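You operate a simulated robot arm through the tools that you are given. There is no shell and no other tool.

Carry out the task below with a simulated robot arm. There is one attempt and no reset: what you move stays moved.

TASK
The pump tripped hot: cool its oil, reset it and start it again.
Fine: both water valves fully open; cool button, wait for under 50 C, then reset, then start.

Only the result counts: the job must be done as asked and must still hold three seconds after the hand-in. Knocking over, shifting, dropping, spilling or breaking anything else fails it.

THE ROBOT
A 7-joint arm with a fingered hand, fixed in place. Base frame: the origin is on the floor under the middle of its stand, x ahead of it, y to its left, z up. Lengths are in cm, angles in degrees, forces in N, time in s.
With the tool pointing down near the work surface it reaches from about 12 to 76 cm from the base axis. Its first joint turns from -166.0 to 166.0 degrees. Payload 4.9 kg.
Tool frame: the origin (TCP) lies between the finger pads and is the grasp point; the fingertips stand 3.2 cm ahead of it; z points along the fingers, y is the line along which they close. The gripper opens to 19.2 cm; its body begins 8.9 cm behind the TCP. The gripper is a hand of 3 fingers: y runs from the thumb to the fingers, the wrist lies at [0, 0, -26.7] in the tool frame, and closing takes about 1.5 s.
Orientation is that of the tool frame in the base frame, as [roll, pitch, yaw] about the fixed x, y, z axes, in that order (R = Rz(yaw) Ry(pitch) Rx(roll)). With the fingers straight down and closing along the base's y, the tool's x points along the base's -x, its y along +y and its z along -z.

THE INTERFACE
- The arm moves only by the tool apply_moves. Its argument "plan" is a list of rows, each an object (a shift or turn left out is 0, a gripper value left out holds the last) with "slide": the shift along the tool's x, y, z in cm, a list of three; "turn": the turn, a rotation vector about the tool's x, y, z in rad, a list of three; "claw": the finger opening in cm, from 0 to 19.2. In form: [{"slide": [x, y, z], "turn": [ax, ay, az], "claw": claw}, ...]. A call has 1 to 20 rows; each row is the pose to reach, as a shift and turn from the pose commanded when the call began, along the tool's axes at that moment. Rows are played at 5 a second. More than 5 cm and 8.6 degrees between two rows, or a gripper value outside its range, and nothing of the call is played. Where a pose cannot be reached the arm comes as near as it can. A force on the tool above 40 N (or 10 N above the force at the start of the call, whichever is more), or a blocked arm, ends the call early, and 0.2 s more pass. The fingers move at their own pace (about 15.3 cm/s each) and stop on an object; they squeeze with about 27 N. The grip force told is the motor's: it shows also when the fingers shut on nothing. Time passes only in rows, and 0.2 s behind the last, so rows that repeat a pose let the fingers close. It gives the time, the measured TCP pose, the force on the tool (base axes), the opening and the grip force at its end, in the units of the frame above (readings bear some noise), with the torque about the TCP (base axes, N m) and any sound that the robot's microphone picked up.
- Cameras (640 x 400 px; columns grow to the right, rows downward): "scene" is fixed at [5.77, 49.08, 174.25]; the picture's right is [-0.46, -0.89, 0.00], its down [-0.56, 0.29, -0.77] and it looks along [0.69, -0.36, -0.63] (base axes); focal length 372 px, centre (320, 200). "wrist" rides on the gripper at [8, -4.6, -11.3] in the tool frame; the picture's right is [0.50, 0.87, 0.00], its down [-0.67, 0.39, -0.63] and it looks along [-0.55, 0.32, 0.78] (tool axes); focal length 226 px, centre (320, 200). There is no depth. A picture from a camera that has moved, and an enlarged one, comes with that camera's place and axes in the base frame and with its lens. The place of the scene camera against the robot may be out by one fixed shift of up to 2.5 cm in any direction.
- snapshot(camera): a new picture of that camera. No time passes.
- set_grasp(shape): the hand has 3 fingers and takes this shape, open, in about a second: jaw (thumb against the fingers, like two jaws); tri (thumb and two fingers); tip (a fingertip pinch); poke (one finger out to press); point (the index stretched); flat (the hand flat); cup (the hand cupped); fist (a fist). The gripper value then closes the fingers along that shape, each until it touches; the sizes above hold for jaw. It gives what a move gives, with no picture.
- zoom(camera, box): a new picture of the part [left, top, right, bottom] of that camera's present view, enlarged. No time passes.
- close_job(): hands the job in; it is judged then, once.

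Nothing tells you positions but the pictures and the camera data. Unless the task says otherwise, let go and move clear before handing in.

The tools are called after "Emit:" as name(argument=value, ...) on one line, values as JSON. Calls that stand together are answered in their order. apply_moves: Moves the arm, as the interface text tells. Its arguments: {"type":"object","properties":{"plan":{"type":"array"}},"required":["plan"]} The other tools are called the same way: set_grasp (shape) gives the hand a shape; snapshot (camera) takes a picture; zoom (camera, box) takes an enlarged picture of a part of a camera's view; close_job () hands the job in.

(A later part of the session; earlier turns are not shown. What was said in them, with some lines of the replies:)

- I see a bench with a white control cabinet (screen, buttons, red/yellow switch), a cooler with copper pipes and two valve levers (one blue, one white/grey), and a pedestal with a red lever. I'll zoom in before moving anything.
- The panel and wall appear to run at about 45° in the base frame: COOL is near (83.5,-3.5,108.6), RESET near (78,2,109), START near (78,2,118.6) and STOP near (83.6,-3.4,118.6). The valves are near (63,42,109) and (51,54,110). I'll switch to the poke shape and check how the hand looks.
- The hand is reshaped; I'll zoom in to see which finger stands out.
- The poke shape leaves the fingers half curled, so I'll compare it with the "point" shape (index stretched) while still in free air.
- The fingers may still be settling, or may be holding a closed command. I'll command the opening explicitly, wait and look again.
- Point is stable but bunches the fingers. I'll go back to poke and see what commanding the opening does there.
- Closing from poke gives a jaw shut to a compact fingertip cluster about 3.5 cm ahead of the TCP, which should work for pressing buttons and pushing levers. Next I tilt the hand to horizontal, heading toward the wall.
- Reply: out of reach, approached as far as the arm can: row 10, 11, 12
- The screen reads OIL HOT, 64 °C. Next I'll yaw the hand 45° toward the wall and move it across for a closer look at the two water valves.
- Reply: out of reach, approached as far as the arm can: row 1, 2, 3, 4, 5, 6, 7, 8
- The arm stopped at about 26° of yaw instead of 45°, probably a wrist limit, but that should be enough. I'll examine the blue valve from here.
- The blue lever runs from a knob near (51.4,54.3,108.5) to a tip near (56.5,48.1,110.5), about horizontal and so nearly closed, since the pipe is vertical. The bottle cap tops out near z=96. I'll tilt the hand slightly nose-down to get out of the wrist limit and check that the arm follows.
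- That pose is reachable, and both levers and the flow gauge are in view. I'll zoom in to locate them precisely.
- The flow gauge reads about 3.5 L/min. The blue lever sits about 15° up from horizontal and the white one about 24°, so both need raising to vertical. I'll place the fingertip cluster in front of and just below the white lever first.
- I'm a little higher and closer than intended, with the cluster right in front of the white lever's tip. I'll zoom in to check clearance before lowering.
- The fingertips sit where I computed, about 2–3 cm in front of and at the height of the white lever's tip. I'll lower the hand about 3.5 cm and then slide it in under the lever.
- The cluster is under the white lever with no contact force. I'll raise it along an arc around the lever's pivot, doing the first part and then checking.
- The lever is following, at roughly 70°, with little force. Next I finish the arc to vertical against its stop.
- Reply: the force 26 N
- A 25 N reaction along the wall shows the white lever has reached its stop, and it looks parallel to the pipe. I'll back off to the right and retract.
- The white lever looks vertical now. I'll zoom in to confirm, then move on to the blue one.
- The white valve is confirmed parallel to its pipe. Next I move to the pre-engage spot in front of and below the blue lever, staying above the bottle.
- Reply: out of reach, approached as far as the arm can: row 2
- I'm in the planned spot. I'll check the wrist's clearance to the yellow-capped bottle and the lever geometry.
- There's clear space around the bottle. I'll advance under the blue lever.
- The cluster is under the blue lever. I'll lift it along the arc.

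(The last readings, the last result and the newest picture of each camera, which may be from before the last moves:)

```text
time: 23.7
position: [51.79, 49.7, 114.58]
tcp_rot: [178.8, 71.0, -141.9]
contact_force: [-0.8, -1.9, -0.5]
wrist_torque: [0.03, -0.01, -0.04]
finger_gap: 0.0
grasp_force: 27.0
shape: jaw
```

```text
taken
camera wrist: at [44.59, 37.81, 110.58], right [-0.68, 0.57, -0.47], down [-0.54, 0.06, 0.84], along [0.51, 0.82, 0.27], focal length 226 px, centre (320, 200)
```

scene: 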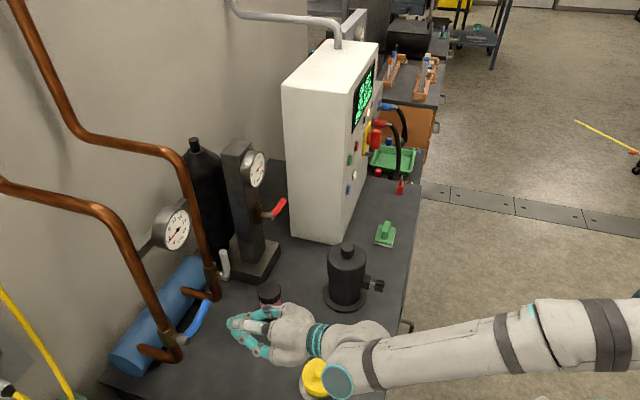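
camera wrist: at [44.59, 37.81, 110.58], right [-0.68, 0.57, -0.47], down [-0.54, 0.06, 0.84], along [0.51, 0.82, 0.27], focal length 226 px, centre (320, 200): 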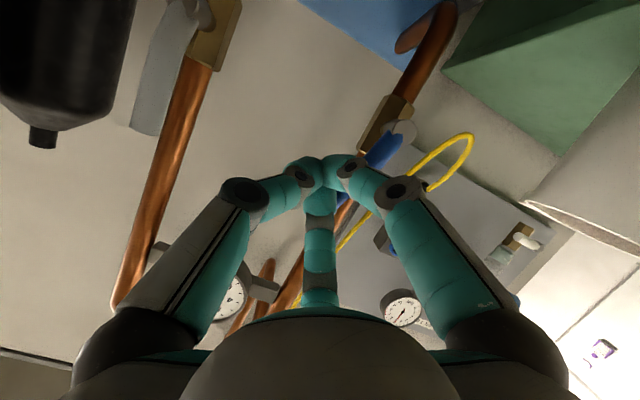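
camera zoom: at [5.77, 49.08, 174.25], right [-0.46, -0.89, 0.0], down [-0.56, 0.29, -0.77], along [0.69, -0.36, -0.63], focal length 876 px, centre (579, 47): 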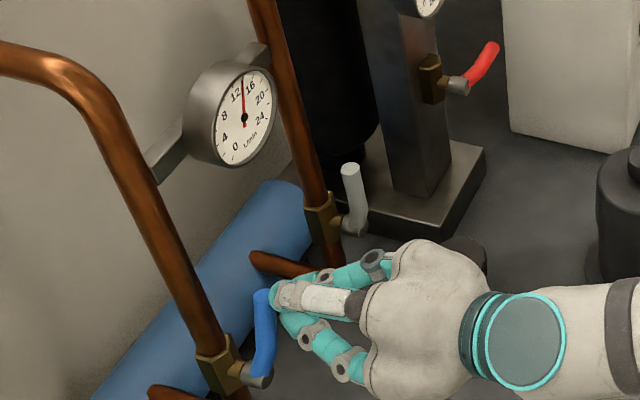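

Flow has climbed to about 14 L/min. I'll finish the last part until it meets the stop.

Emit:
apply_moves(plan=[{"slide": [-0.27, 0.5, -0.14]}, {"slide": [-0.53, 0.97, -0.28]}, {"slide": [-0.74, 1.48, -0.41]}, {"slide": [-0.91, 1.9, -0.52]}, {"slide": [-0.95, 2.2, -0.53]}, {"slide": [-0.95, 2.5, -0.53]}, {"slide": [-0.95, 2.5, -0.53]}])

Emit:
zoom(camera="scene", box=[110, 180, 310, 350])

Emit:
snapshot(camera="wrist")

```text
time: 25.3
position: [50.19, 51.34, 115.63]
tcp_rot: [178.8, 70.9, -142.0]
contact_force: [2.6, -9.8, -1.2]
wrist_torque: [-0.01, 0.01, -0.26]
finger_gap: 0.0
grasp_force: 27.1
shape: jaw
```

```text
2.35 times, centred on (210, 265) of scene
camera zoom: at [5.77, 49.08, 174.25], right [-0.46, -0.89, 0.0], down [-0.56, 0.29, -0.77], along [0.69, -0.36, -0.63], focal length 876 px, centre (579, 47)
```

zoom: 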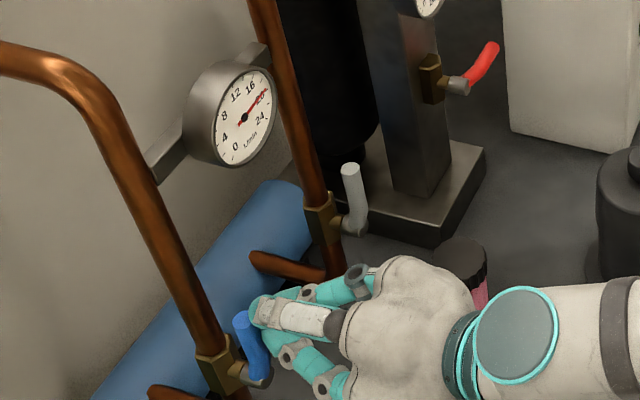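

```text
taken
camera wrist: at [42.88, 39.52, 111.63], right [-0.68, 0.57, -0.47], down [-0.54, 0.06, 0.84], along [0.51, 0.82, 0.27], focal length 226 px, centre (320, 200)
```

wrist: 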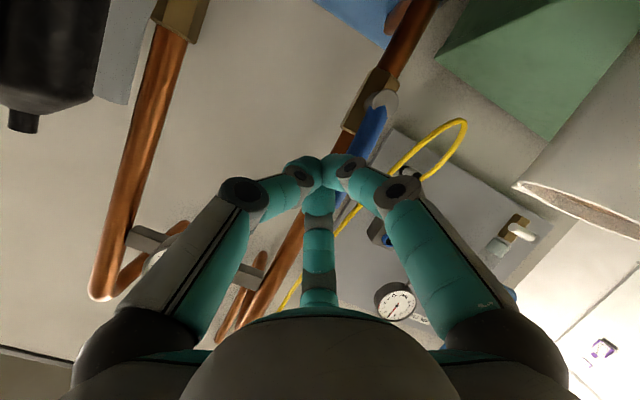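

Flow is about 19–20 L/min and I feel about 10 N. I'll push slightly more to confirm the stop.

Emit:
apply_moves(plan=[{"slide": [0, 0.3, 0]}, {"slide": [0, 0.6, 0]}, {"slide": [0, 0.8, 0]}, {"slide": [0, 0.8, 0]}])

Emit:
zoom(camera="scene", box=[150, 190, 210, 270])

Emit:
zoom(camera="scene", box=[110, 180, 310, 350])

```text
time: 26.3
position: [49.9, 51.84, 115.49]
tcp_rot: [178.9, 70.9, -142.0]
contact_force: [17.3, -28.1, -6.5]
wrist_torque: [-0.13, 0.18, -1.02]
finger_gap: 0.0
grasp_force: 27.0
shape: jaw
```

```text
5.00 times, centred on (180, 230) of scene
camera zoom: at [5.77, 49.08, 174.25], right [-0.46, -0.89, 0.0], down [-0.56, 0.29, -0.77], along [0.69, -0.36, -0.63], focal length 1862 px, centre (1020, 50)
```

zoom: 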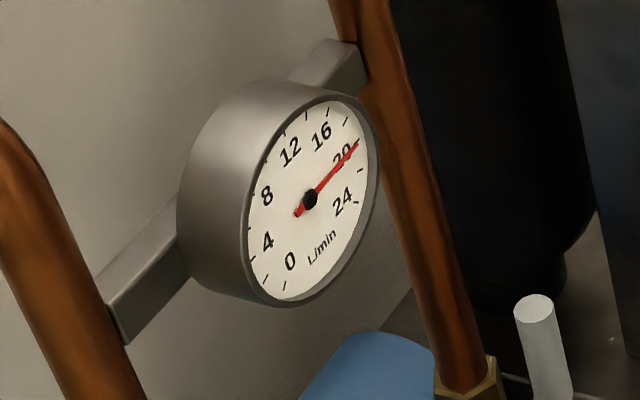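

```text
2.35 times, centred on (210, 265) of scene
camera zoom: at [5.77, 49.08, 174.25], right [-0.46, -0.89, 0.0], down [-0.56, 0.29, -0.77], along [0.69, -0.36, -0.63], focal length 876 px, centre (579, 47)
```

zoom: 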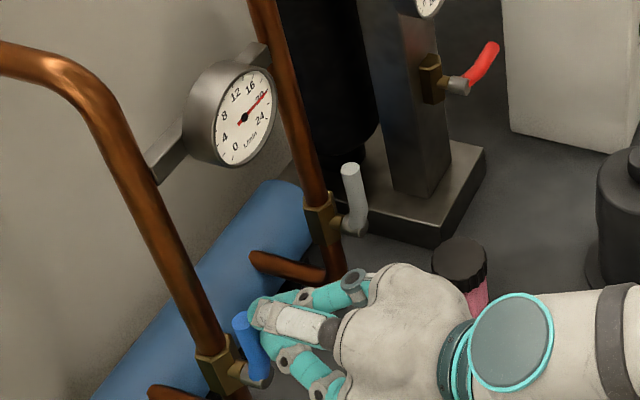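

The gauge reads about 20 L/min and a 33 N reaction confirms the blue valve's stop. I'll back off, retract and rise before going over to the panel.

Emit:
apply_moves(plan=[{"slide": [-0.05, -1.3, 0.1]}, {"slide": [-0.1, -2.8, 0.23]}, {"slide": [1.2, -3.2, -3.5]}, {"slide": [2.5, -3.5, -7.4]}, {"slide": [3.8, -3.8, -11.2]}, {"slide": [1.3, -3.8, -12.0]}, {"slide": [-1.2, -3.8, -12.9]}, {"slide": [-3.78, -3.8, -13.7]}, {"slide": [-3.78, -3.8, -13.7]}])

Emit:
snapshot(camera="wrist")

Emit:
zoom(camera="scene", box=[110, 180, 310, 350])

```text
time: 28.3
position: [45.06, 40.51, 121.99]
tcp_rot: [151.5, 71.9, -163.5]
contact_force: [2.5, 0.5, 1.2]
wrist_torque: [-0.14, 0.22, 0.28]
finger_gap: 0.0
grasp_force: 26.8
shape: jaw
out of reach, approached as far as the arm can: row 7, 8, 9
```

```text
taken
camera wrist: at [38.47, 28.65, 116.67], right [-0.74, 0.57, -0.35], down [-0.49, -0.1, 0.87], along [0.46, 0.81, 0.36], focal length 226 px, centre (320, 200)
```

wrist: 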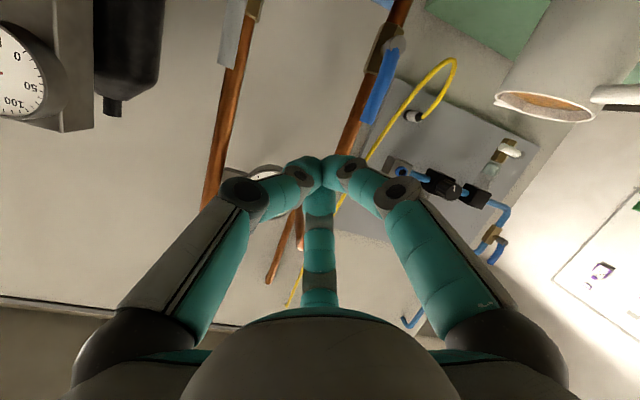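

```text
2.35 times, centred on (210, 265) of scene
camera zoom: at [5.77, 49.08, 174.25], right [-0.46, -0.89, 0.0], down [-0.56, 0.29, -0.77], along [0.69, -0.36, -0.63], focal length 876 px, centre (579, 47)
```

zoom: 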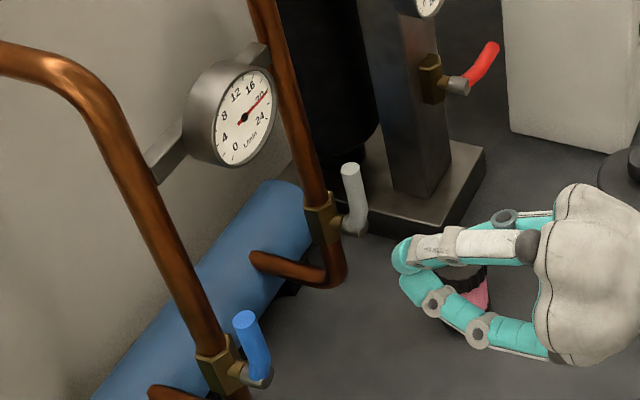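

Both levers stand parallel to their pipes and flow holds at 20 L/min. Next I carry the hand high across the bench toward the control panel.

Emit:
apply_moves(plan=[{"slide": [-0.17, -4.2, -1.58], "turn": [0.033, -0.005, -0.01]}, {"slide": [-0.34, -8.4, -3.15], "turn": [0.067, -0.01, -0.02]}, {"slide": [-0.51, -12.6, -4.72], "turn": [0.1, -0.015, -0.03]}, {"slide": [-0.68, -16.8, -6.3], "turn": [0.134, -0.021, -0.04]}, {"slide": [-0.85, -21.0, -7.9], "turn": [0.167, -0.026, -0.05]}, {"slide": [-1.02, -25.2, -9.45], "turn": [0.2, -0.031, -0.06]}, {"slide": [-1.2, -29.4, -11.0], "turn": [0.234, -0.037, -0.07]}, {"slide": [-1.37, -33.6, -12.6], "turn": [0.268, -0.042, -0.08]}, {"slide": [-1.37, -33.6, -12.6], "turn": [0.268, -0.042, -0.08]}])

Emit:
snapshot(camera="wrist")

Emit:
snapshot(camera="scene")

```text
time: 30.3
position: [55.32, 8.24, 128.84]
tcp_rot: [-150.3, 72.3, -125.5]
contact_force: [0.9, -0.6, -0.5]
wrist_torque: [-0.01, -0.02, -0.01]
finger_gap: 0.0
grasp_force: 27.0
shape: jaw
out of reach, approached as far as the arm can: row 1, 2, 3, 4, 5
```

```text
taken
camera wrist: at [45.99, -2.18, 124.82], right [-0.46, 0.65, -0.61], down [-0.61, 0.27, 0.75], along [0.65, 0.71, 0.27], focal length 226 px, centre (320, 200)
```

wrist: 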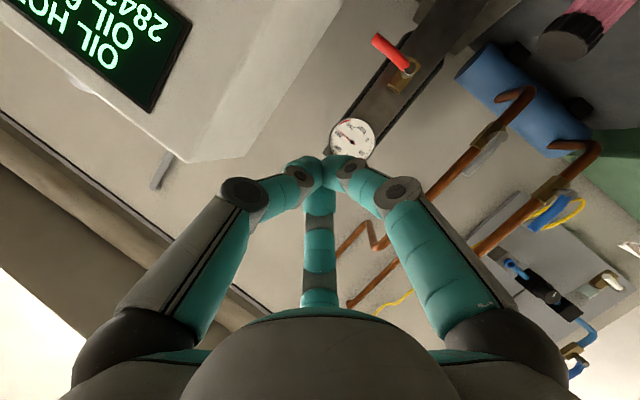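

```text
taken
```

scene: 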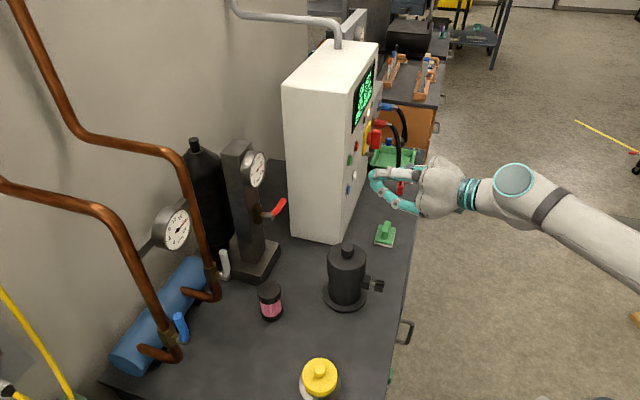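

Next I move to a pre-press spot about 8 cm in front of the COOL button, with a bit more yaw toward the panel.

Emit:
apply_moves(plan=[{"slide": [2.5, -2.9, 1.85], "turn": [-0.024, -0.004, 0.013]}, {"slide": [4.9, -5.8, 3.7], "turn": [-0.049, -0.008, 0.026]}, {"slide": [7.4, -8.6, 5.5], "turn": [-0.073, -0.012, 0.039]}, {"slide": [9.85, -11.5, 7.35], "turn": [-0.098, -0.016, 0.053]}, {"slide": [12.3, -14.4, 9.2], "turn": [-0.122, -0.02, 0.066]}, {"slide": [14.8, -17.2, 11.0], "turn": [-0.146, -0.023, 0.079]}, {"slide": [17.2, -20.1, 12.9], "turn": [-0.17, -0.027, 0.092]}, {"slide": [19.7, -22.98, 14.7], "turn": [-0.195, -0.031, 0.105]}, {"slide": [19.7, -22.98, 14.7], "turn": [-0.195, -0.031, 0.105]}])

Emit:
snapshot(camera="wrist")

Emit:
snapshot(camera="scene")

```text
time: 32.3
position: [75.54, -11.11, 111.11]
tcp_rot: [176.2, 74.5, -148.7]
contact_force: [-0.7, -0.5, 0.6]
wrist_torque: [0.0, -0.02, -0.01]
finger_gap: 0.02
grasp_force: 27.1
shape: jaw
out of reach, approached as far as the arm can: row 5, 6, 7, 8, 9
```

```text
taken
camera wrist: at [67.52, -22.05, 106.26], right [-0.61, 0.64, -0.47], down [-0.57, 0.06, 0.82], along [0.56, 0.77, 0.33], focal length 226 px, centre (320, 200)
```

wrist: 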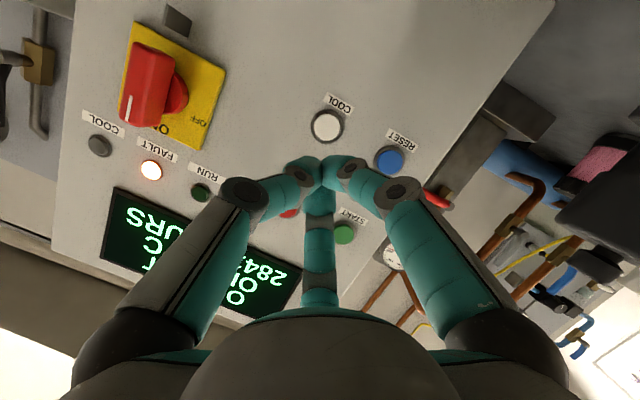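

```text
taken
```

scene: 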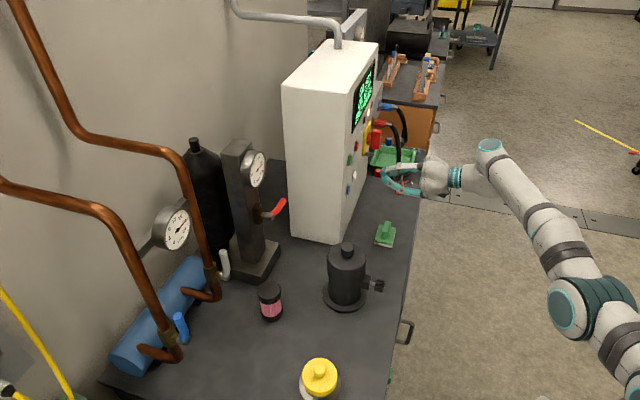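

Triangulating the two wrist views, where the scene camera looked about 2 cm off, puts COOL near (85.3,-3.2,107.2), RESET near (79.8,2.6,107.0) and START near (79.5,2.5,117.8). The fault lamp is lit. I'll line up lower and closer to COOL.

Emit:
apply_moves(plan=[{"slide": [1.65, -0.55, 0.55]}, {"slide": [3.3, -1.09, 1.08]}, {"slide": [2.65, -0.65, 3.5]}, {"slide": [1.99, -0.2, 5.88]}, {"slide": [1.99, -0.2, 5.88]}])

Emit:
snapshot(camera="wrist")

Emit:
zoom(camera="scene", box=[320, 100, 460, 230])

```text
time: 33.5
position: [80.32, -7.78, 109.61]
tcp_rot: [176.5, 74.4, -148.6]
contact_force: [0.0, 0.2, 0.0]
wrist_torque: [-0.01, 0.02, 0.01]
finger_gap: 0.0
grasp_force: 27.3
shape: jaw
out of reach, approached as far as the arm can: row 1, 2, 3, 4, 5
```

```text
taken
camera wrist: at [72.33, -18.86, 104.79], right [-0.61, 0.64, -0.47], down [-0.57, 0.06, 0.82], along [0.56, 0.77, 0.32], focal length 226 px, centre (320, 200)
```

wrist: 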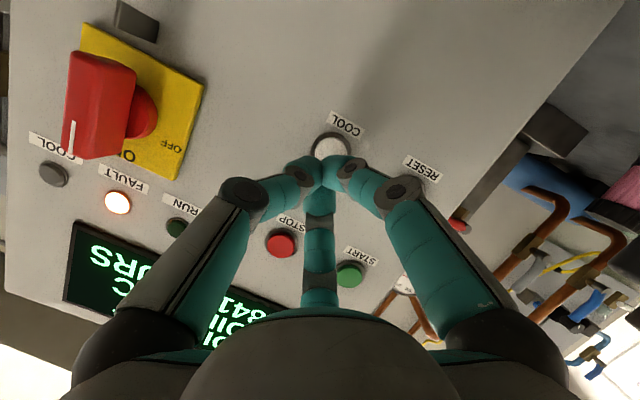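

```text
3.08 times, centred on (390, 165) of scene
camera zoom: at [5.77, 49.08, 174.25], right [-0.46, -0.89, 0.0], down [-0.56, 0.29, -0.77], along [0.69, -0.36, -0.63], focal length 1146 px, centre (105, 308)
```

zoom: 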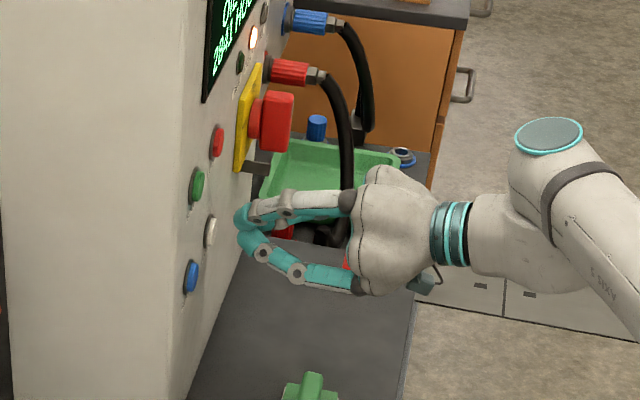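

The arm can't quite get down to the commanded height at this pitch; I'm about 2 cm high. I'll tilt the hand further nose-down to free the wrist.

Emit:
apply_moves(plan=[{"slide": [0.3, -0.2, -1.0], "turn": [0, 0.09, 0]}, {"slide": [0.3, -0.2, -1.0], "turn": [0, 0.19, 0]}, {"slide": [0.3, -0.2, -1.0], "turn": [0, 0.19, 0]}])

Emit:
snapshot(camera="wrist")

```text
time: 34.3
position: [79.58, -8.51, 109.57]
tcp_rot: [179.6, 64.7, -145.1]
contact_force: [0.4, 0.5, 0.1]
wrist_torque: [-0.05, 0.0, 0.02]
finger_gap: 0.04
grasp_force: 26.6
shape: jaw
```

```text
taken
camera wrist: at [71.17, -20.13, 107.12], right [-0.68, 0.58, -0.45], down [-0.45, 0.15, 0.88], along [0.58, 0.8, 0.16], focal length 226 px, centre (320, 200)
```

wrist: 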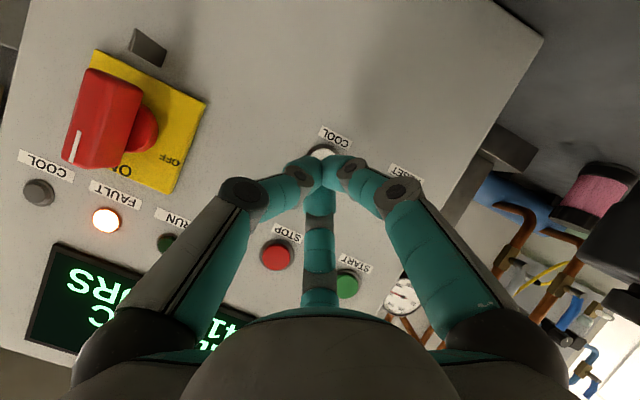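

The arm follows exactly at this tilt. I'll line up on COOL and press in small steps.

Emit:
apply_moves(plan=[{"slide": [1.35, 0.0, 0.65]}, {"slide": [0.49, 0.33, 2.44]}, {"slide": [0.06, 0.5, 3.33]}, {"slide": [-0.24, 0.62, 3.96]}, {"slide": [-0.46, 0.71, 4.41]}, {"slide": [-0.67, 0.79, 4.86]}])

Emit:
snapshot(camera="wrist")

Emit:
zoom(camera="scene", box=[320, 60, 460, 230])

```text
time: 35.7
position: [82.86, -5.54, 108.28]
tcp_rot: [180.0, 64.6, -145.1]
contact_force: [-28.9, -20.8, 5.3]
wrist_torque: [-0.07, 0.14, -0.08]
finger_gap: 0.0
grasp_force: 27.5
shape: jaw
heard: click
```

```text
taken
camera wrist: at [74.42, -17.07, 105.77], right [-0.67, 0.59, -0.45], down [-0.45, 0.15, 0.88], along [0.58, 0.8, 0.16], focal length 226 px, centre (320, 200)
```

wrist: 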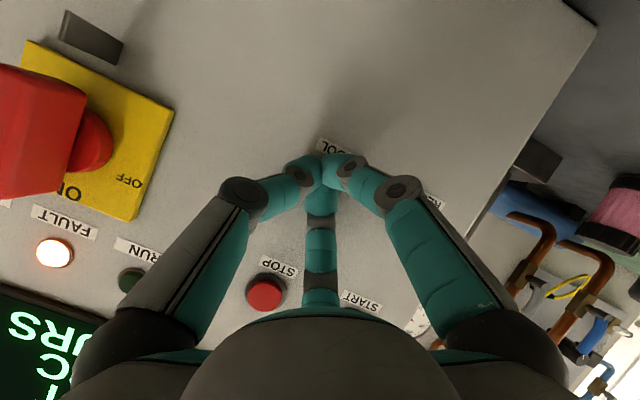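

```text
2.35 times, centred on (390, 145) of scene
camera zoom: at [5.77, 49.08, 174.25], right [-0.46, -0.89, 0.0], down [-0.56, 0.29, -0.77], along [0.69, -0.36, -0.63], focal length 876 px, centre (155, 329)
```

zoom: 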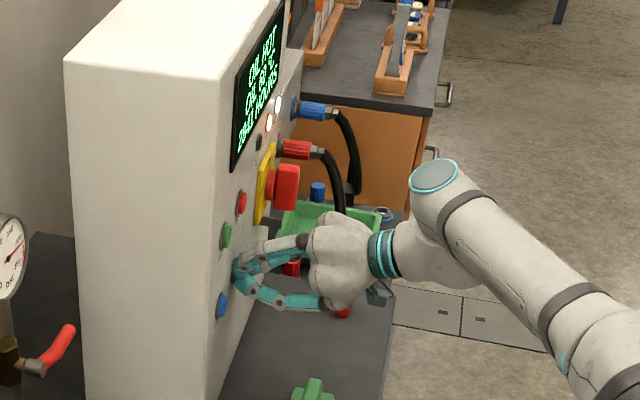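

I heard a click and the COOL lamp appears lit. I'll retract straight back and read the lamps and screen.

Emit:
apply_moves(plan=[{"slide": [0.86, -0.34, -1.79]}, {"slide": [2.1, -0.8, -4.5]}, {"slide": [3.4, -1.3, -7.2]}, {"slide": [3.4, -1.3, -7.2]}])

Emit:
snapshot(camera="wrist")

Emit:
zoom(camera="scene", box=[340, 50, 400, 130])

```text
time: 36.7
position: [77.07, -10.73, 108.12]
tcp_rot: [179.6, 64.6, -145.1]
contact_force: [-0.5, -0.2, 0.8]
wrist_torque: [-0.02, -0.01, 0.02]
finger_gap: 0.01
grasp_force: 27.1
shape: jaw
```

```text
taken
camera wrist: at [68.74, -22.37, 105.66], right [-0.68, 0.58, -0.45], down [-0.45, 0.15, 0.88], along [0.58, 0.8, 0.16], focal length 226 px, centre (320, 200)
```

wrist: 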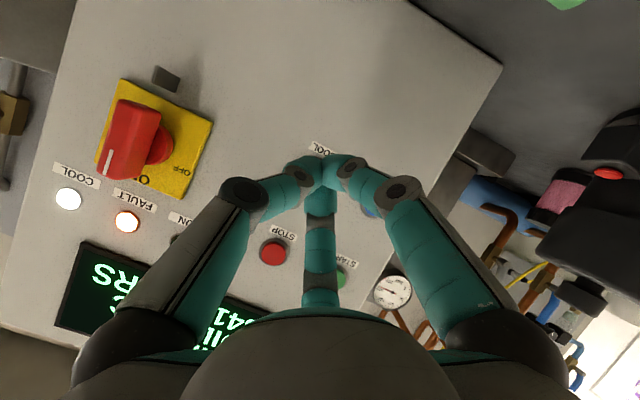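

```text
5.00 times, centred on (370, 90) of scene
camera zoom: at [5.77, 49.08, 174.25], right [-0.46, -0.89, 0.0], down [-0.56, 0.29, -0.77], along [0.69, -0.36, -0.63], focal length 1862 px, centre (70, 750)
```

zoom: 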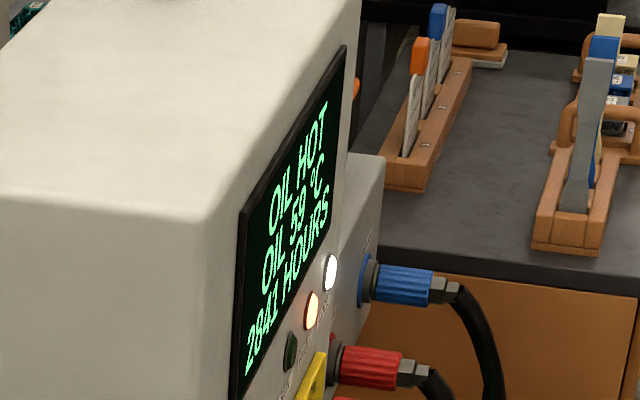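

COOL is lit and the screen shows 59 °C and falling. While it cools I'll line up in front of RESET without touching it.

Emit:
apply_moves(plan=[{"slide": [0.3, 3.8, -0.55]}, {"slide": [0.76, 7.63, -1.03]}, {"slide": [-0.53, 8.13, 1.66]}, {"slide": [-0.53, 8.13, 1.66]}])

Emit:
snapshot(camera="wrist")

Emit:
zoom(camera="scene", box=[340, 50, 400, 130])

```text
time: 37.7
position: [73.85, -3.36, 107.98]
tcp_rot: [179.6, 64.7, -145.1]
contact_force: [-0.5, -0.6, -1.1]
wrist_torque: [-0.02, 0.0, -0.02]
finger_gap: 0.0
grasp_force: 26.7
shape: jaw
```

```text
taken
camera wrist: at [65.46, -14.79, 105.48], right [-0.67, 0.59, -0.45], down [-0.45, 0.15, 0.88], along [0.58, 0.8, 0.16], focal length 226 px, centre (320, 200)
```

wrist: 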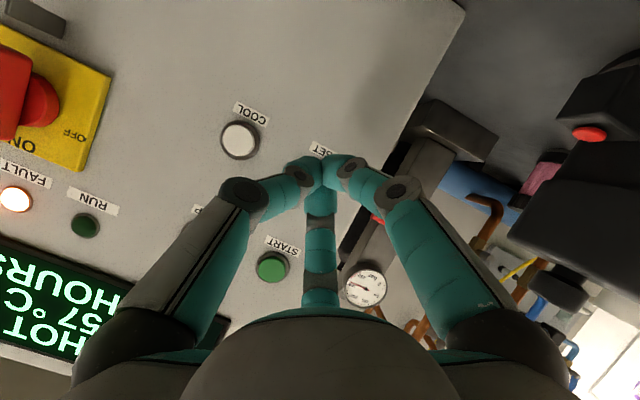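

```text
5.00 times, centred on (370, 90) of scene
camera zoom: at [5.77, 49.08, 174.25], right [-0.46, -0.89, 0.0], down [-0.56, 0.29, -0.77], along [0.69, -0.36, -0.63], focal length 1862 px, centre (70, 750)
```

zoom: 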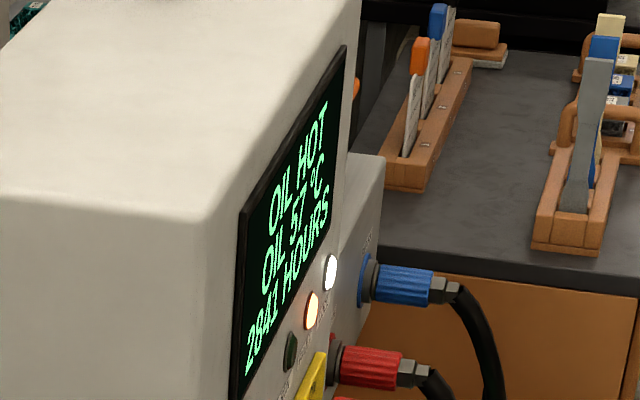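

57 °C and dropping about 2 °C per second. I'm aligned with RESET and will wait here.

Emit:
apply_moves(plan=[{}, {}, {}, {}, {}, {}, {}, {}, {}, {}, {}, {}, {}, {}, {}, {}, {}, {}, {}, {}])

Emit:
zoom(camera="scene", box=[340, 50, 400, 130])

Emit:
zoom(camera="wrist", box=[0, 150, 200, 370])

```text
time: 41.9
position: [73.95, -3.37, 107.99]
tcp_rot: [179.5, 64.6, -145.1]
contact_force: [-1.2, 0.4, -1.1]
wrist_torque: [0.03, -0.01, -0.02]
finger_gap: 0.04
grasp_force: 27.4
shape: jaw
```

```text
5.00 times, centred on (370, 90) of scene
camera zoom: at [5.77, 49.08, 174.25], right [-0.46, -0.89, 0.0], down [-0.56, 0.29, -0.77], along [0.69, -0.36, -0.63], focal length 1862 px, centre (70, 750)
```

zoom: 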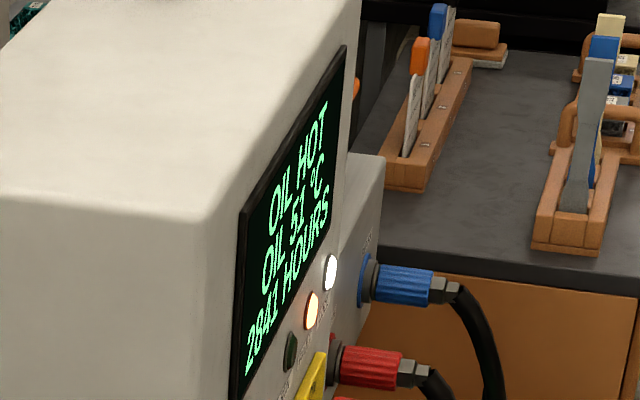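

```text
1.82 times, centred on (100, 260) of wrist
camera zoom: at [65.46, -14.8, 105.48], right [-0.68, 0.58, -0.45], down [-0.45, 0.15, 0.88], along [0.58, 0.8, 0.16], focal length 411 px, centre (720, 91)
```

zoom: 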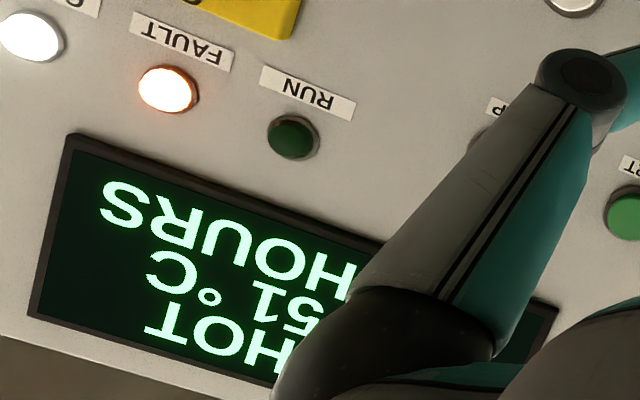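

It's 51 °C and still cooling. I'll wait a few more seconds so it's clearly below 50 °C.

Emit:
apply_moves(plan=[{}, {}, {}, {}, {}, {}, {}, {}, {}, {}, {}, {}, {}, {}, {}, {}, {}, {}, {}, {}])

Emit:
zoom(camera="scene", box=[340, 50, 400, 130])

```text
time: 46.1
position: [73.97, -3.2, 107.9]
tcp_rot: [179.6, 64.6, -145.1]
contact_force: [0.2, -0.2, -0.1]
wrist_torque: [0.0, -0.01, -0.01]
finger_gap: 0.01
grasp_force: 27.5
shape: jaw
```

```text
5.00 times, centred on (370, 90) of scene
camera zoom: at [5.77, 49.08, 174.25], right [-0.46, -0.89, 0.0], down [-0.56, 0.29, -0.77], along [0.69, -0.36, -0.63], focal length 1862 px, centre (70, 750)
```

zoom: 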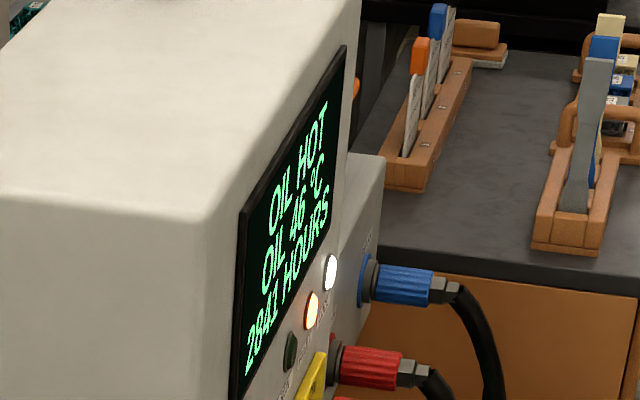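

It's at 46 °C, below 50. I'll press RESET in small steps.

Emit:
apply_moves(plan=[{"slide": [-0.86, 0.34, 1.79]}, {"slide": [-1.5, 0.59, 3.13]}, {"slide": [-1.81, 0.71, 3.76]}, {"slide": [-2.02, 0.79, 4.2]}, {"slide": [-2.19, 0.86, 4.56]}])

Emit:
zoom(camera="scene", box=[330, 50, 430, 230])

Emit:
snapshot(camera="wrist")

```text
time: 47.4
position: [77.48, -0.23, 107.92]
tcp_rot: [-179.8, 64.3, -145.1]
contact_force: [-10.6, -17.4, -3.4]
wrist_torque: [-0.22, 0.31, -0.11]
finger_gap: 0.0
grasp_force: 27.1
shape: jaw
heard: click
stopped in row 5: the force on the tool passed its limit at 43 N (the readings are from after the stop); the commanded pose is now the measured one
```

```text
2.22 times, centred on (380, 140) of scene
camera zoom: at [5.77, 49.08, 174.25], right [-0.46, -0.89, 0.0], down [-0.56, 0.29, -0.77], along [0.69, -0.36, -0.63], focal length 827 px, centre (187, 333)
```

zoom: 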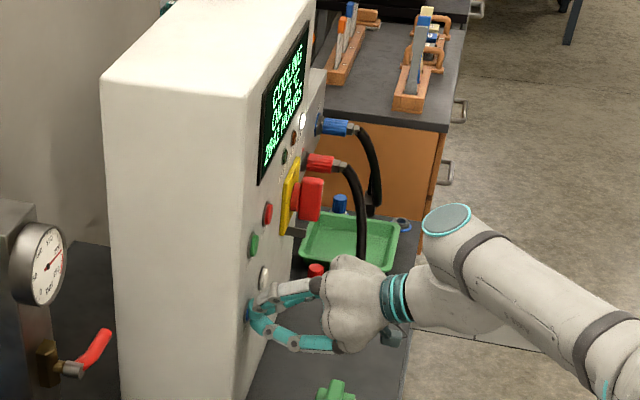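

```text
taken
camera wrist: at [68.9, -11.88, 105.52], right [-0.67, 0.59, -0.45], down [-0.45, 0.16, 0.88], along [0.59, 0.79, 0.16], focal length 226 px, centre (320, 200)
```

wrist: 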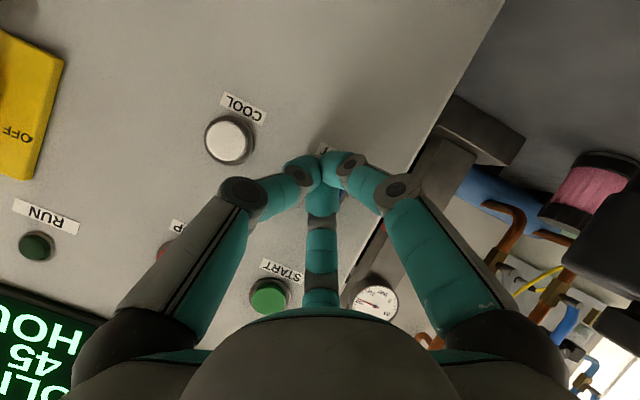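

RESET clicked, the fault cleared and the screen shows COOLING, 45 °C. I'll retract and rise to START's height.

Emit:
apply_moves(plan=[{"slide": [0.86, -0.34, -1.79]}, {"slide": [2.37, -0.92, -4.92]}, {"slide": [0.0, -0.8, -6.1]}, {"slide": [-2.45, -0.6, -7.3]}, {"slide": [-4.9, -0.5, -8.45]}, {"slide": [-7.34, -0.39, -9.63]}, {"slide": [-7.34, -0.39, -9.63]}])

Emit:
snapshot(camera="wrist")

Emit:
zoom(camera="scene", box=[330, 50, 430, 230])

```text
time: 49.0
position: [73.2, -3.41, 118.64]
tcp_rot: [179.9, 64.5, -145.0]
contact_force: [0.1, -0.4, -0.5]
wrist_torque: [-0.01, 0.01, 0.04]
finger_gap: 0.0
grasp_force: 26.7
shape: jaw
```

```text
taken
camera wrist: at [64.74, -15.01, 116.29], right [-0.67, 0.59, -0.45], down [-0.45, 0.16, 0.88], along [0.58, 0.8, 0.16], focal length 226 px, centre (320, 200)
```

wrist: 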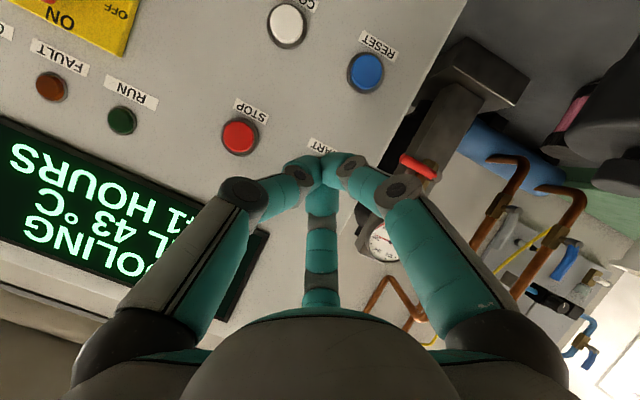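

```text
2.22 times, centred on (380, 140) of scene
camera zoom: at [5.77, 49.08, 174.25], right [-0.46, -0.89, 0.0], down [-0.56, 0.29, -0.77], along [0.69, -0.36, -0.63], focal length 827 px, centre (187, 333)
```

zoom: 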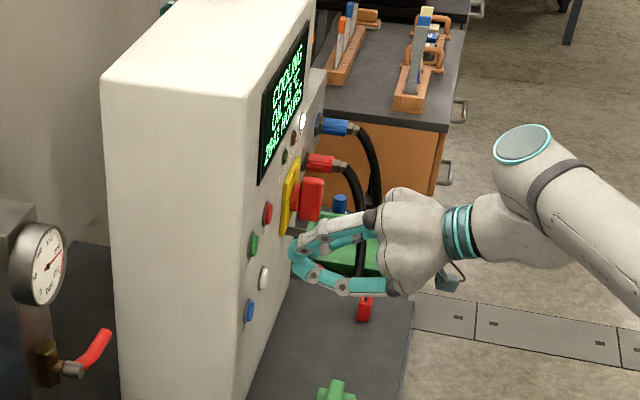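

The fault lamp is off at 43 °C, and the cluster sits in front of START with its label just visible. I'll press START.

Emit:
apply_moves(plan=[{"slide": [-0.86, 0.34, 1.79]}, {"slide": [-1.72, 0.67, 3.58]}, {"slide": [-1.98, 0.77, 4.12]}, {"slide": [-2.15, 0.84, 4.48]}, {"slide": [-2.32, 0.91, 4.83]}, {"slide": [-2.45, 0.96, 5.1]}])

Emit:
zoom(camera="scene", box=[330, 50, 430, 230])

Emit:
snapshot(camera="wrist")

```text
time: 50.5
position: [77.1, 0.07, 118.71]
tcp_rot: [-179.7, 64.3, -145.0]
contact_force: [-32.0, -25.8, 7.3]
wrist_torque: [0.07, -0.16, -0.12]
finger_gap: 0.02
grasp_force: 27.1
shape: jaw
heard: click
stopped in row 6: the force on the tool passed its limit at 41 N (the readings are from after the stop); the commanded pose is now the measured one
```

```text
2.22 times, centred on (380, 140) of scene
camera zoom: at [5.77, 49.08, 174.25], right [-0.46, -0.89, 0.0], down [-0.56, 0.29, -0.77], along [0.69, -0.36, -0.63], focal length 827 px, centre (187, 333)
```

zoom: 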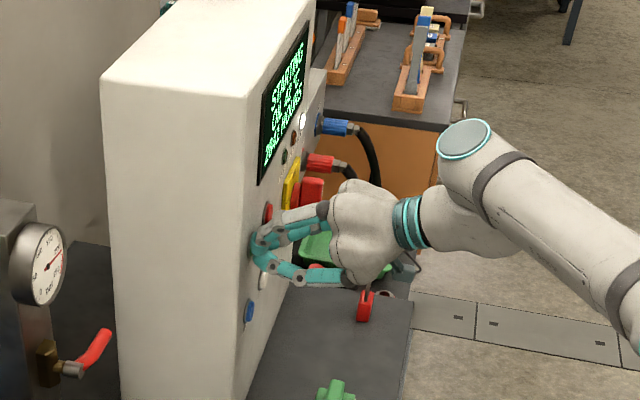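

```text
taken
camera wrist: at [68.65, -11.48, 116.37], right [-0.67, 0.59, -0.45], down [-0.45, 0.16, 0.88], along [0.59, 0.79, 0.16], focal length 226 px, centre (320, 200)
```

wrist: 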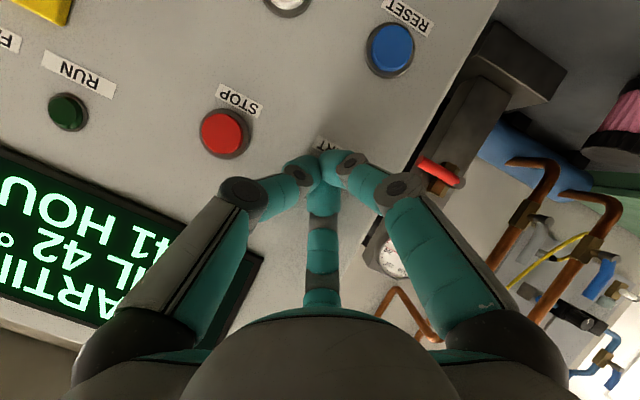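

START clicked and the screen shows STARTING. I'll hold briefly and see whether it turns to running.

Emit:
apply_moves(plan=[{}, {}, {}, {}, {}, {}, {}, {}, {}, {}])

Emit:
zoom(camera="scene", box=[340, 50, 400, 130])

Emit:
snapshot(camera="wrist")

```text
time: 52.7
position: [77.23, 0.36, 118.74]
tcp_rot: [179.9, 64.3, -145.0]
contact_force: [-21.2, -24.3, -0.1]
wrist_torque: [-0.25, 0.23, -0.49]
finger_gap: 0.0
grasp_force: 26.9
shape: jaw
```

```text
5.00 times, centred on (370, 90) of scene
camera zoom: at [5.77, 49.08, 174.25], right [-0.46, -0.89, 0.0], down [-0.56, 0.29, -0.77], along [0.69, -0.36, -0.63], focal length 1862 px, centre (70, 750)
```

zoom: 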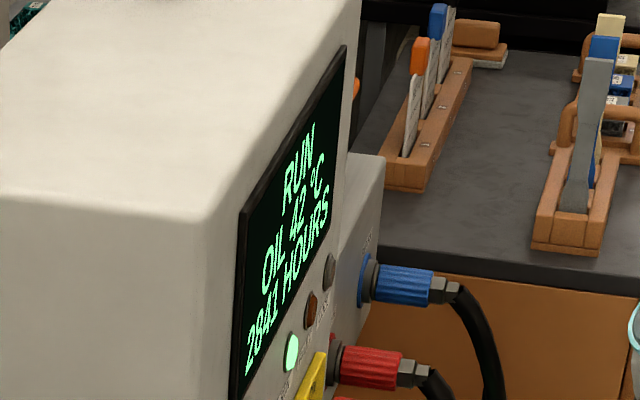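

```text
taken
camera wrist: at [68.7, -11.26, 116.32], right [-0.67, 0.59, -0.45], down [-0.45, 0.16, 0.88], along [0.59, 0.79, 0.16], focal length 226 px, centre (320, 200)
```

wrist: 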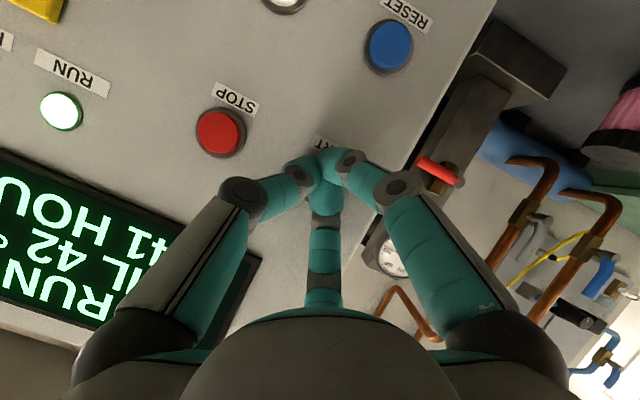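

The screen shows RUN with the run lamp lit, and the cool lamp went off on its own. I'll retract straight back and clear of the panel.

Emit:
apply_moves(plan=[{"slide": [0.86, -0.34, -1.79]}, {"slide": [2.37, -0.92, -4.92]}, {"slide": [3.9, -1.5, -8.0]}, {"slide": [5.16, -2.0, -10.7]}, {"slide": [5.16, -2.0, -10.7]}])

Emit:
snapshot(camera="scene")

Emit:
snapshot(camera="wrist")

Emit:
zoom(camera="scene", box=[110, 180, 310, 370])

Emit:
zoom(camera="scene", box=[340, 50, 400, 130])

```text
time: 53.9
position: [68.72, -8.1, 118.73]
tcp_rot: [-180.0, 64.4, -145.1]
contact_force: [-0.4, 1.0, 0.0]
wrist_torque: [0.05, 0.02, -0.01]
finger_gap: 0.0
grasp_force: 27.3
shape: jaw
```

```text
taken
```

scene: 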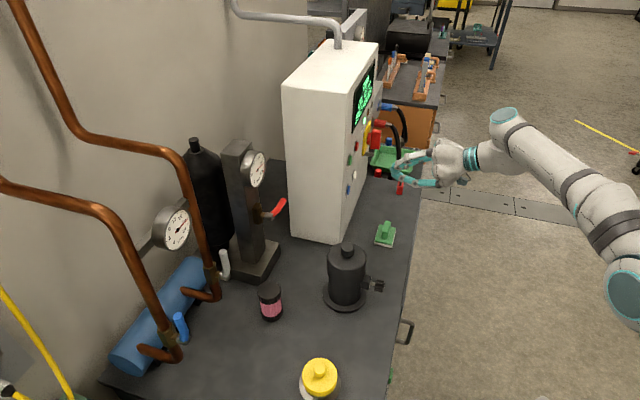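

```text
taken
camera wrist: at [60.13, -19.63, 116.31], right [-0.67, 0.59, -0.45], down [-0.45, 0.16, 0.88], along [0.59, 0.79, 0.16], focal length 226 px, centre (320, 200)
```

wrist: 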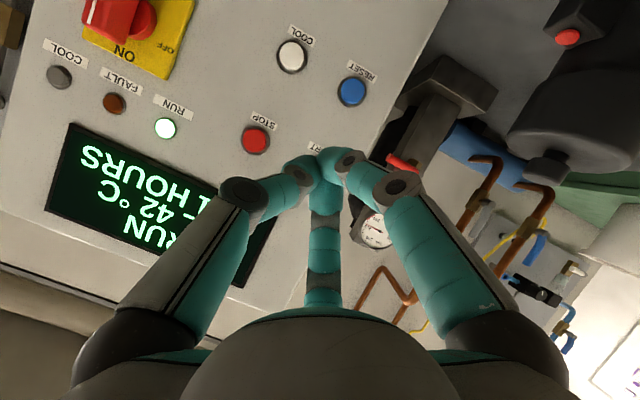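

```text
2.11 times, centred on (210, 275) of scene
camera zoom: at [5.77, 49.08, 174.25], right [-0.46, -0.89, 0.0], down [-0.56, 0.29, -0.77], along [0.69, -0.36, -0.63], focal length 784 px, centre (552, 42)
```

zoom: 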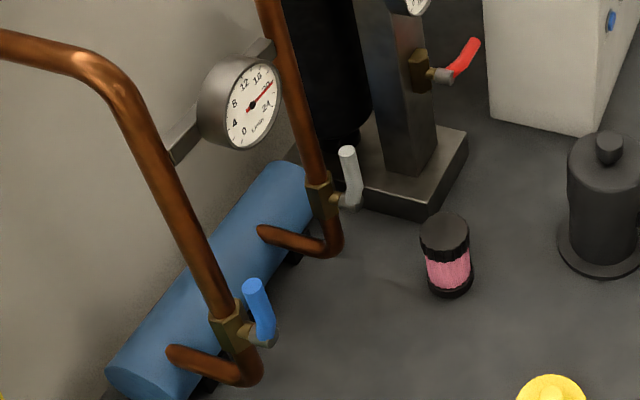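

```text
5.00 times, centred on (370, 90) of scene
camera zoom: at [5.77, 49.08, 174.25], right [-0.46, -0.89, 0.0], down [-0.56, 0.29, -0.77], along [0.69, -0.36, -0.63], focal length 1862 px, centre (70, 750)
```

zoom: 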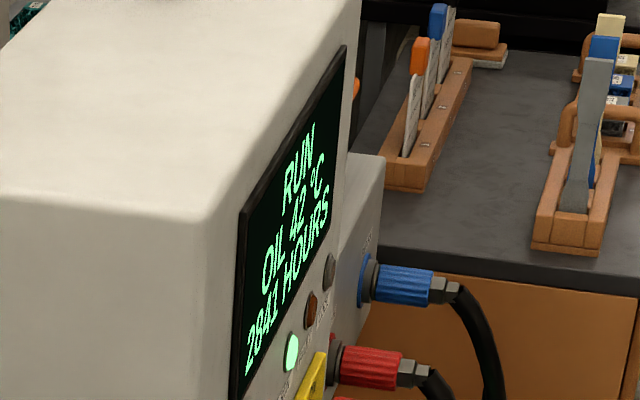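

The pump is running at 42 °C, flow reads 20 L/min, both valves are open and nothing else has moved. I'll wait a few seconds to confirm it stays running.

Emit:
apply_moves(plan=[{}, {}, {}, {}, {}, {}, {}, {}, {}, {}, {}, {}, {}, {}, {}, {}, {}, {}, {}, {}])

Emit:
snapshot(camera="wrist")

Emit:
zoom(camera="scene", box=[150, 190, 210, 270])

```text
time: 58.1
position: [68.66, -8.04, 118.73]
tcp_rot: [180.0, 64.3, -145.1]
contact_force: [0.2, -0.1, -0.9]
wrist_torque: [0.01, 0.01, 0.01]
finger_gap: 0.0
grasp_force: 26.7
shape: jaw
```

```text
taken
camera wrist: at [60.16, -19.62, 116.31], right [-0.67, 0.59, -0.45], down [-0.45, 0.16, 0.88], along [0.59, 0.79, 0.16], focal length 226 px, centre (320, 200)
```

wrist: 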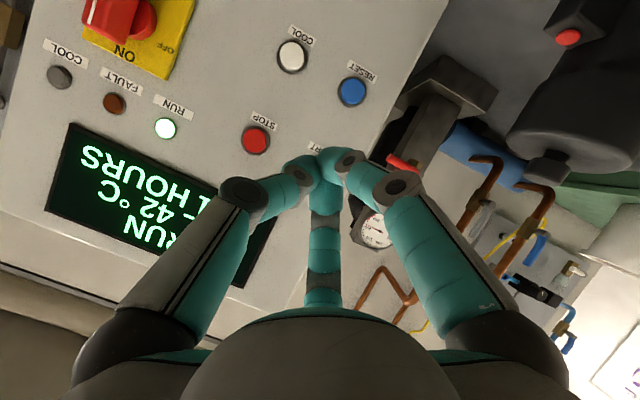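

```text
5.00 times, centred on (180, 230) of scene
camera zoom: at [5.77, 49.08, 174.25], right [-0.46, -0.89, 0.0], down [-0.56, 0.29, -0.77], along [0.69, -0.36, -0.63], focal length 1862 px, centre (1020, 50)
```

zoom: 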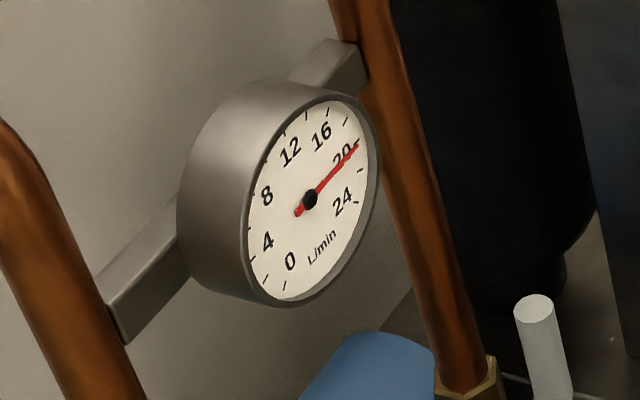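

The pump has stayed in RUN at 42 °C with 20 L/min of water, and the arm is clear of everything. I'm handing the job in.

Emit:
close_job()

```text
The job is handed in.
```

The pump is running again. The screen read RUN at 42 °C with the run lamp lit, and it stayed that way for the several seconds I watched before handing in.

- **Water valves:** I turned both levers from nearly closed to parallel with their pipes, pushing each until it met its stop. Flow rose from about 3.5 to 20 L/min.
- **Cooling:** I pressed COOL and waited while the oil fell from 59 °C. It was at 46 °C when I moved on to the reset.
- **Reset and start:** RESET cleared the fault. START brought the pump to RUN, and the COOL lamp went off by itself.

I saw nothing else on the bench disturbed, and the arm is clear of the panel and valves.
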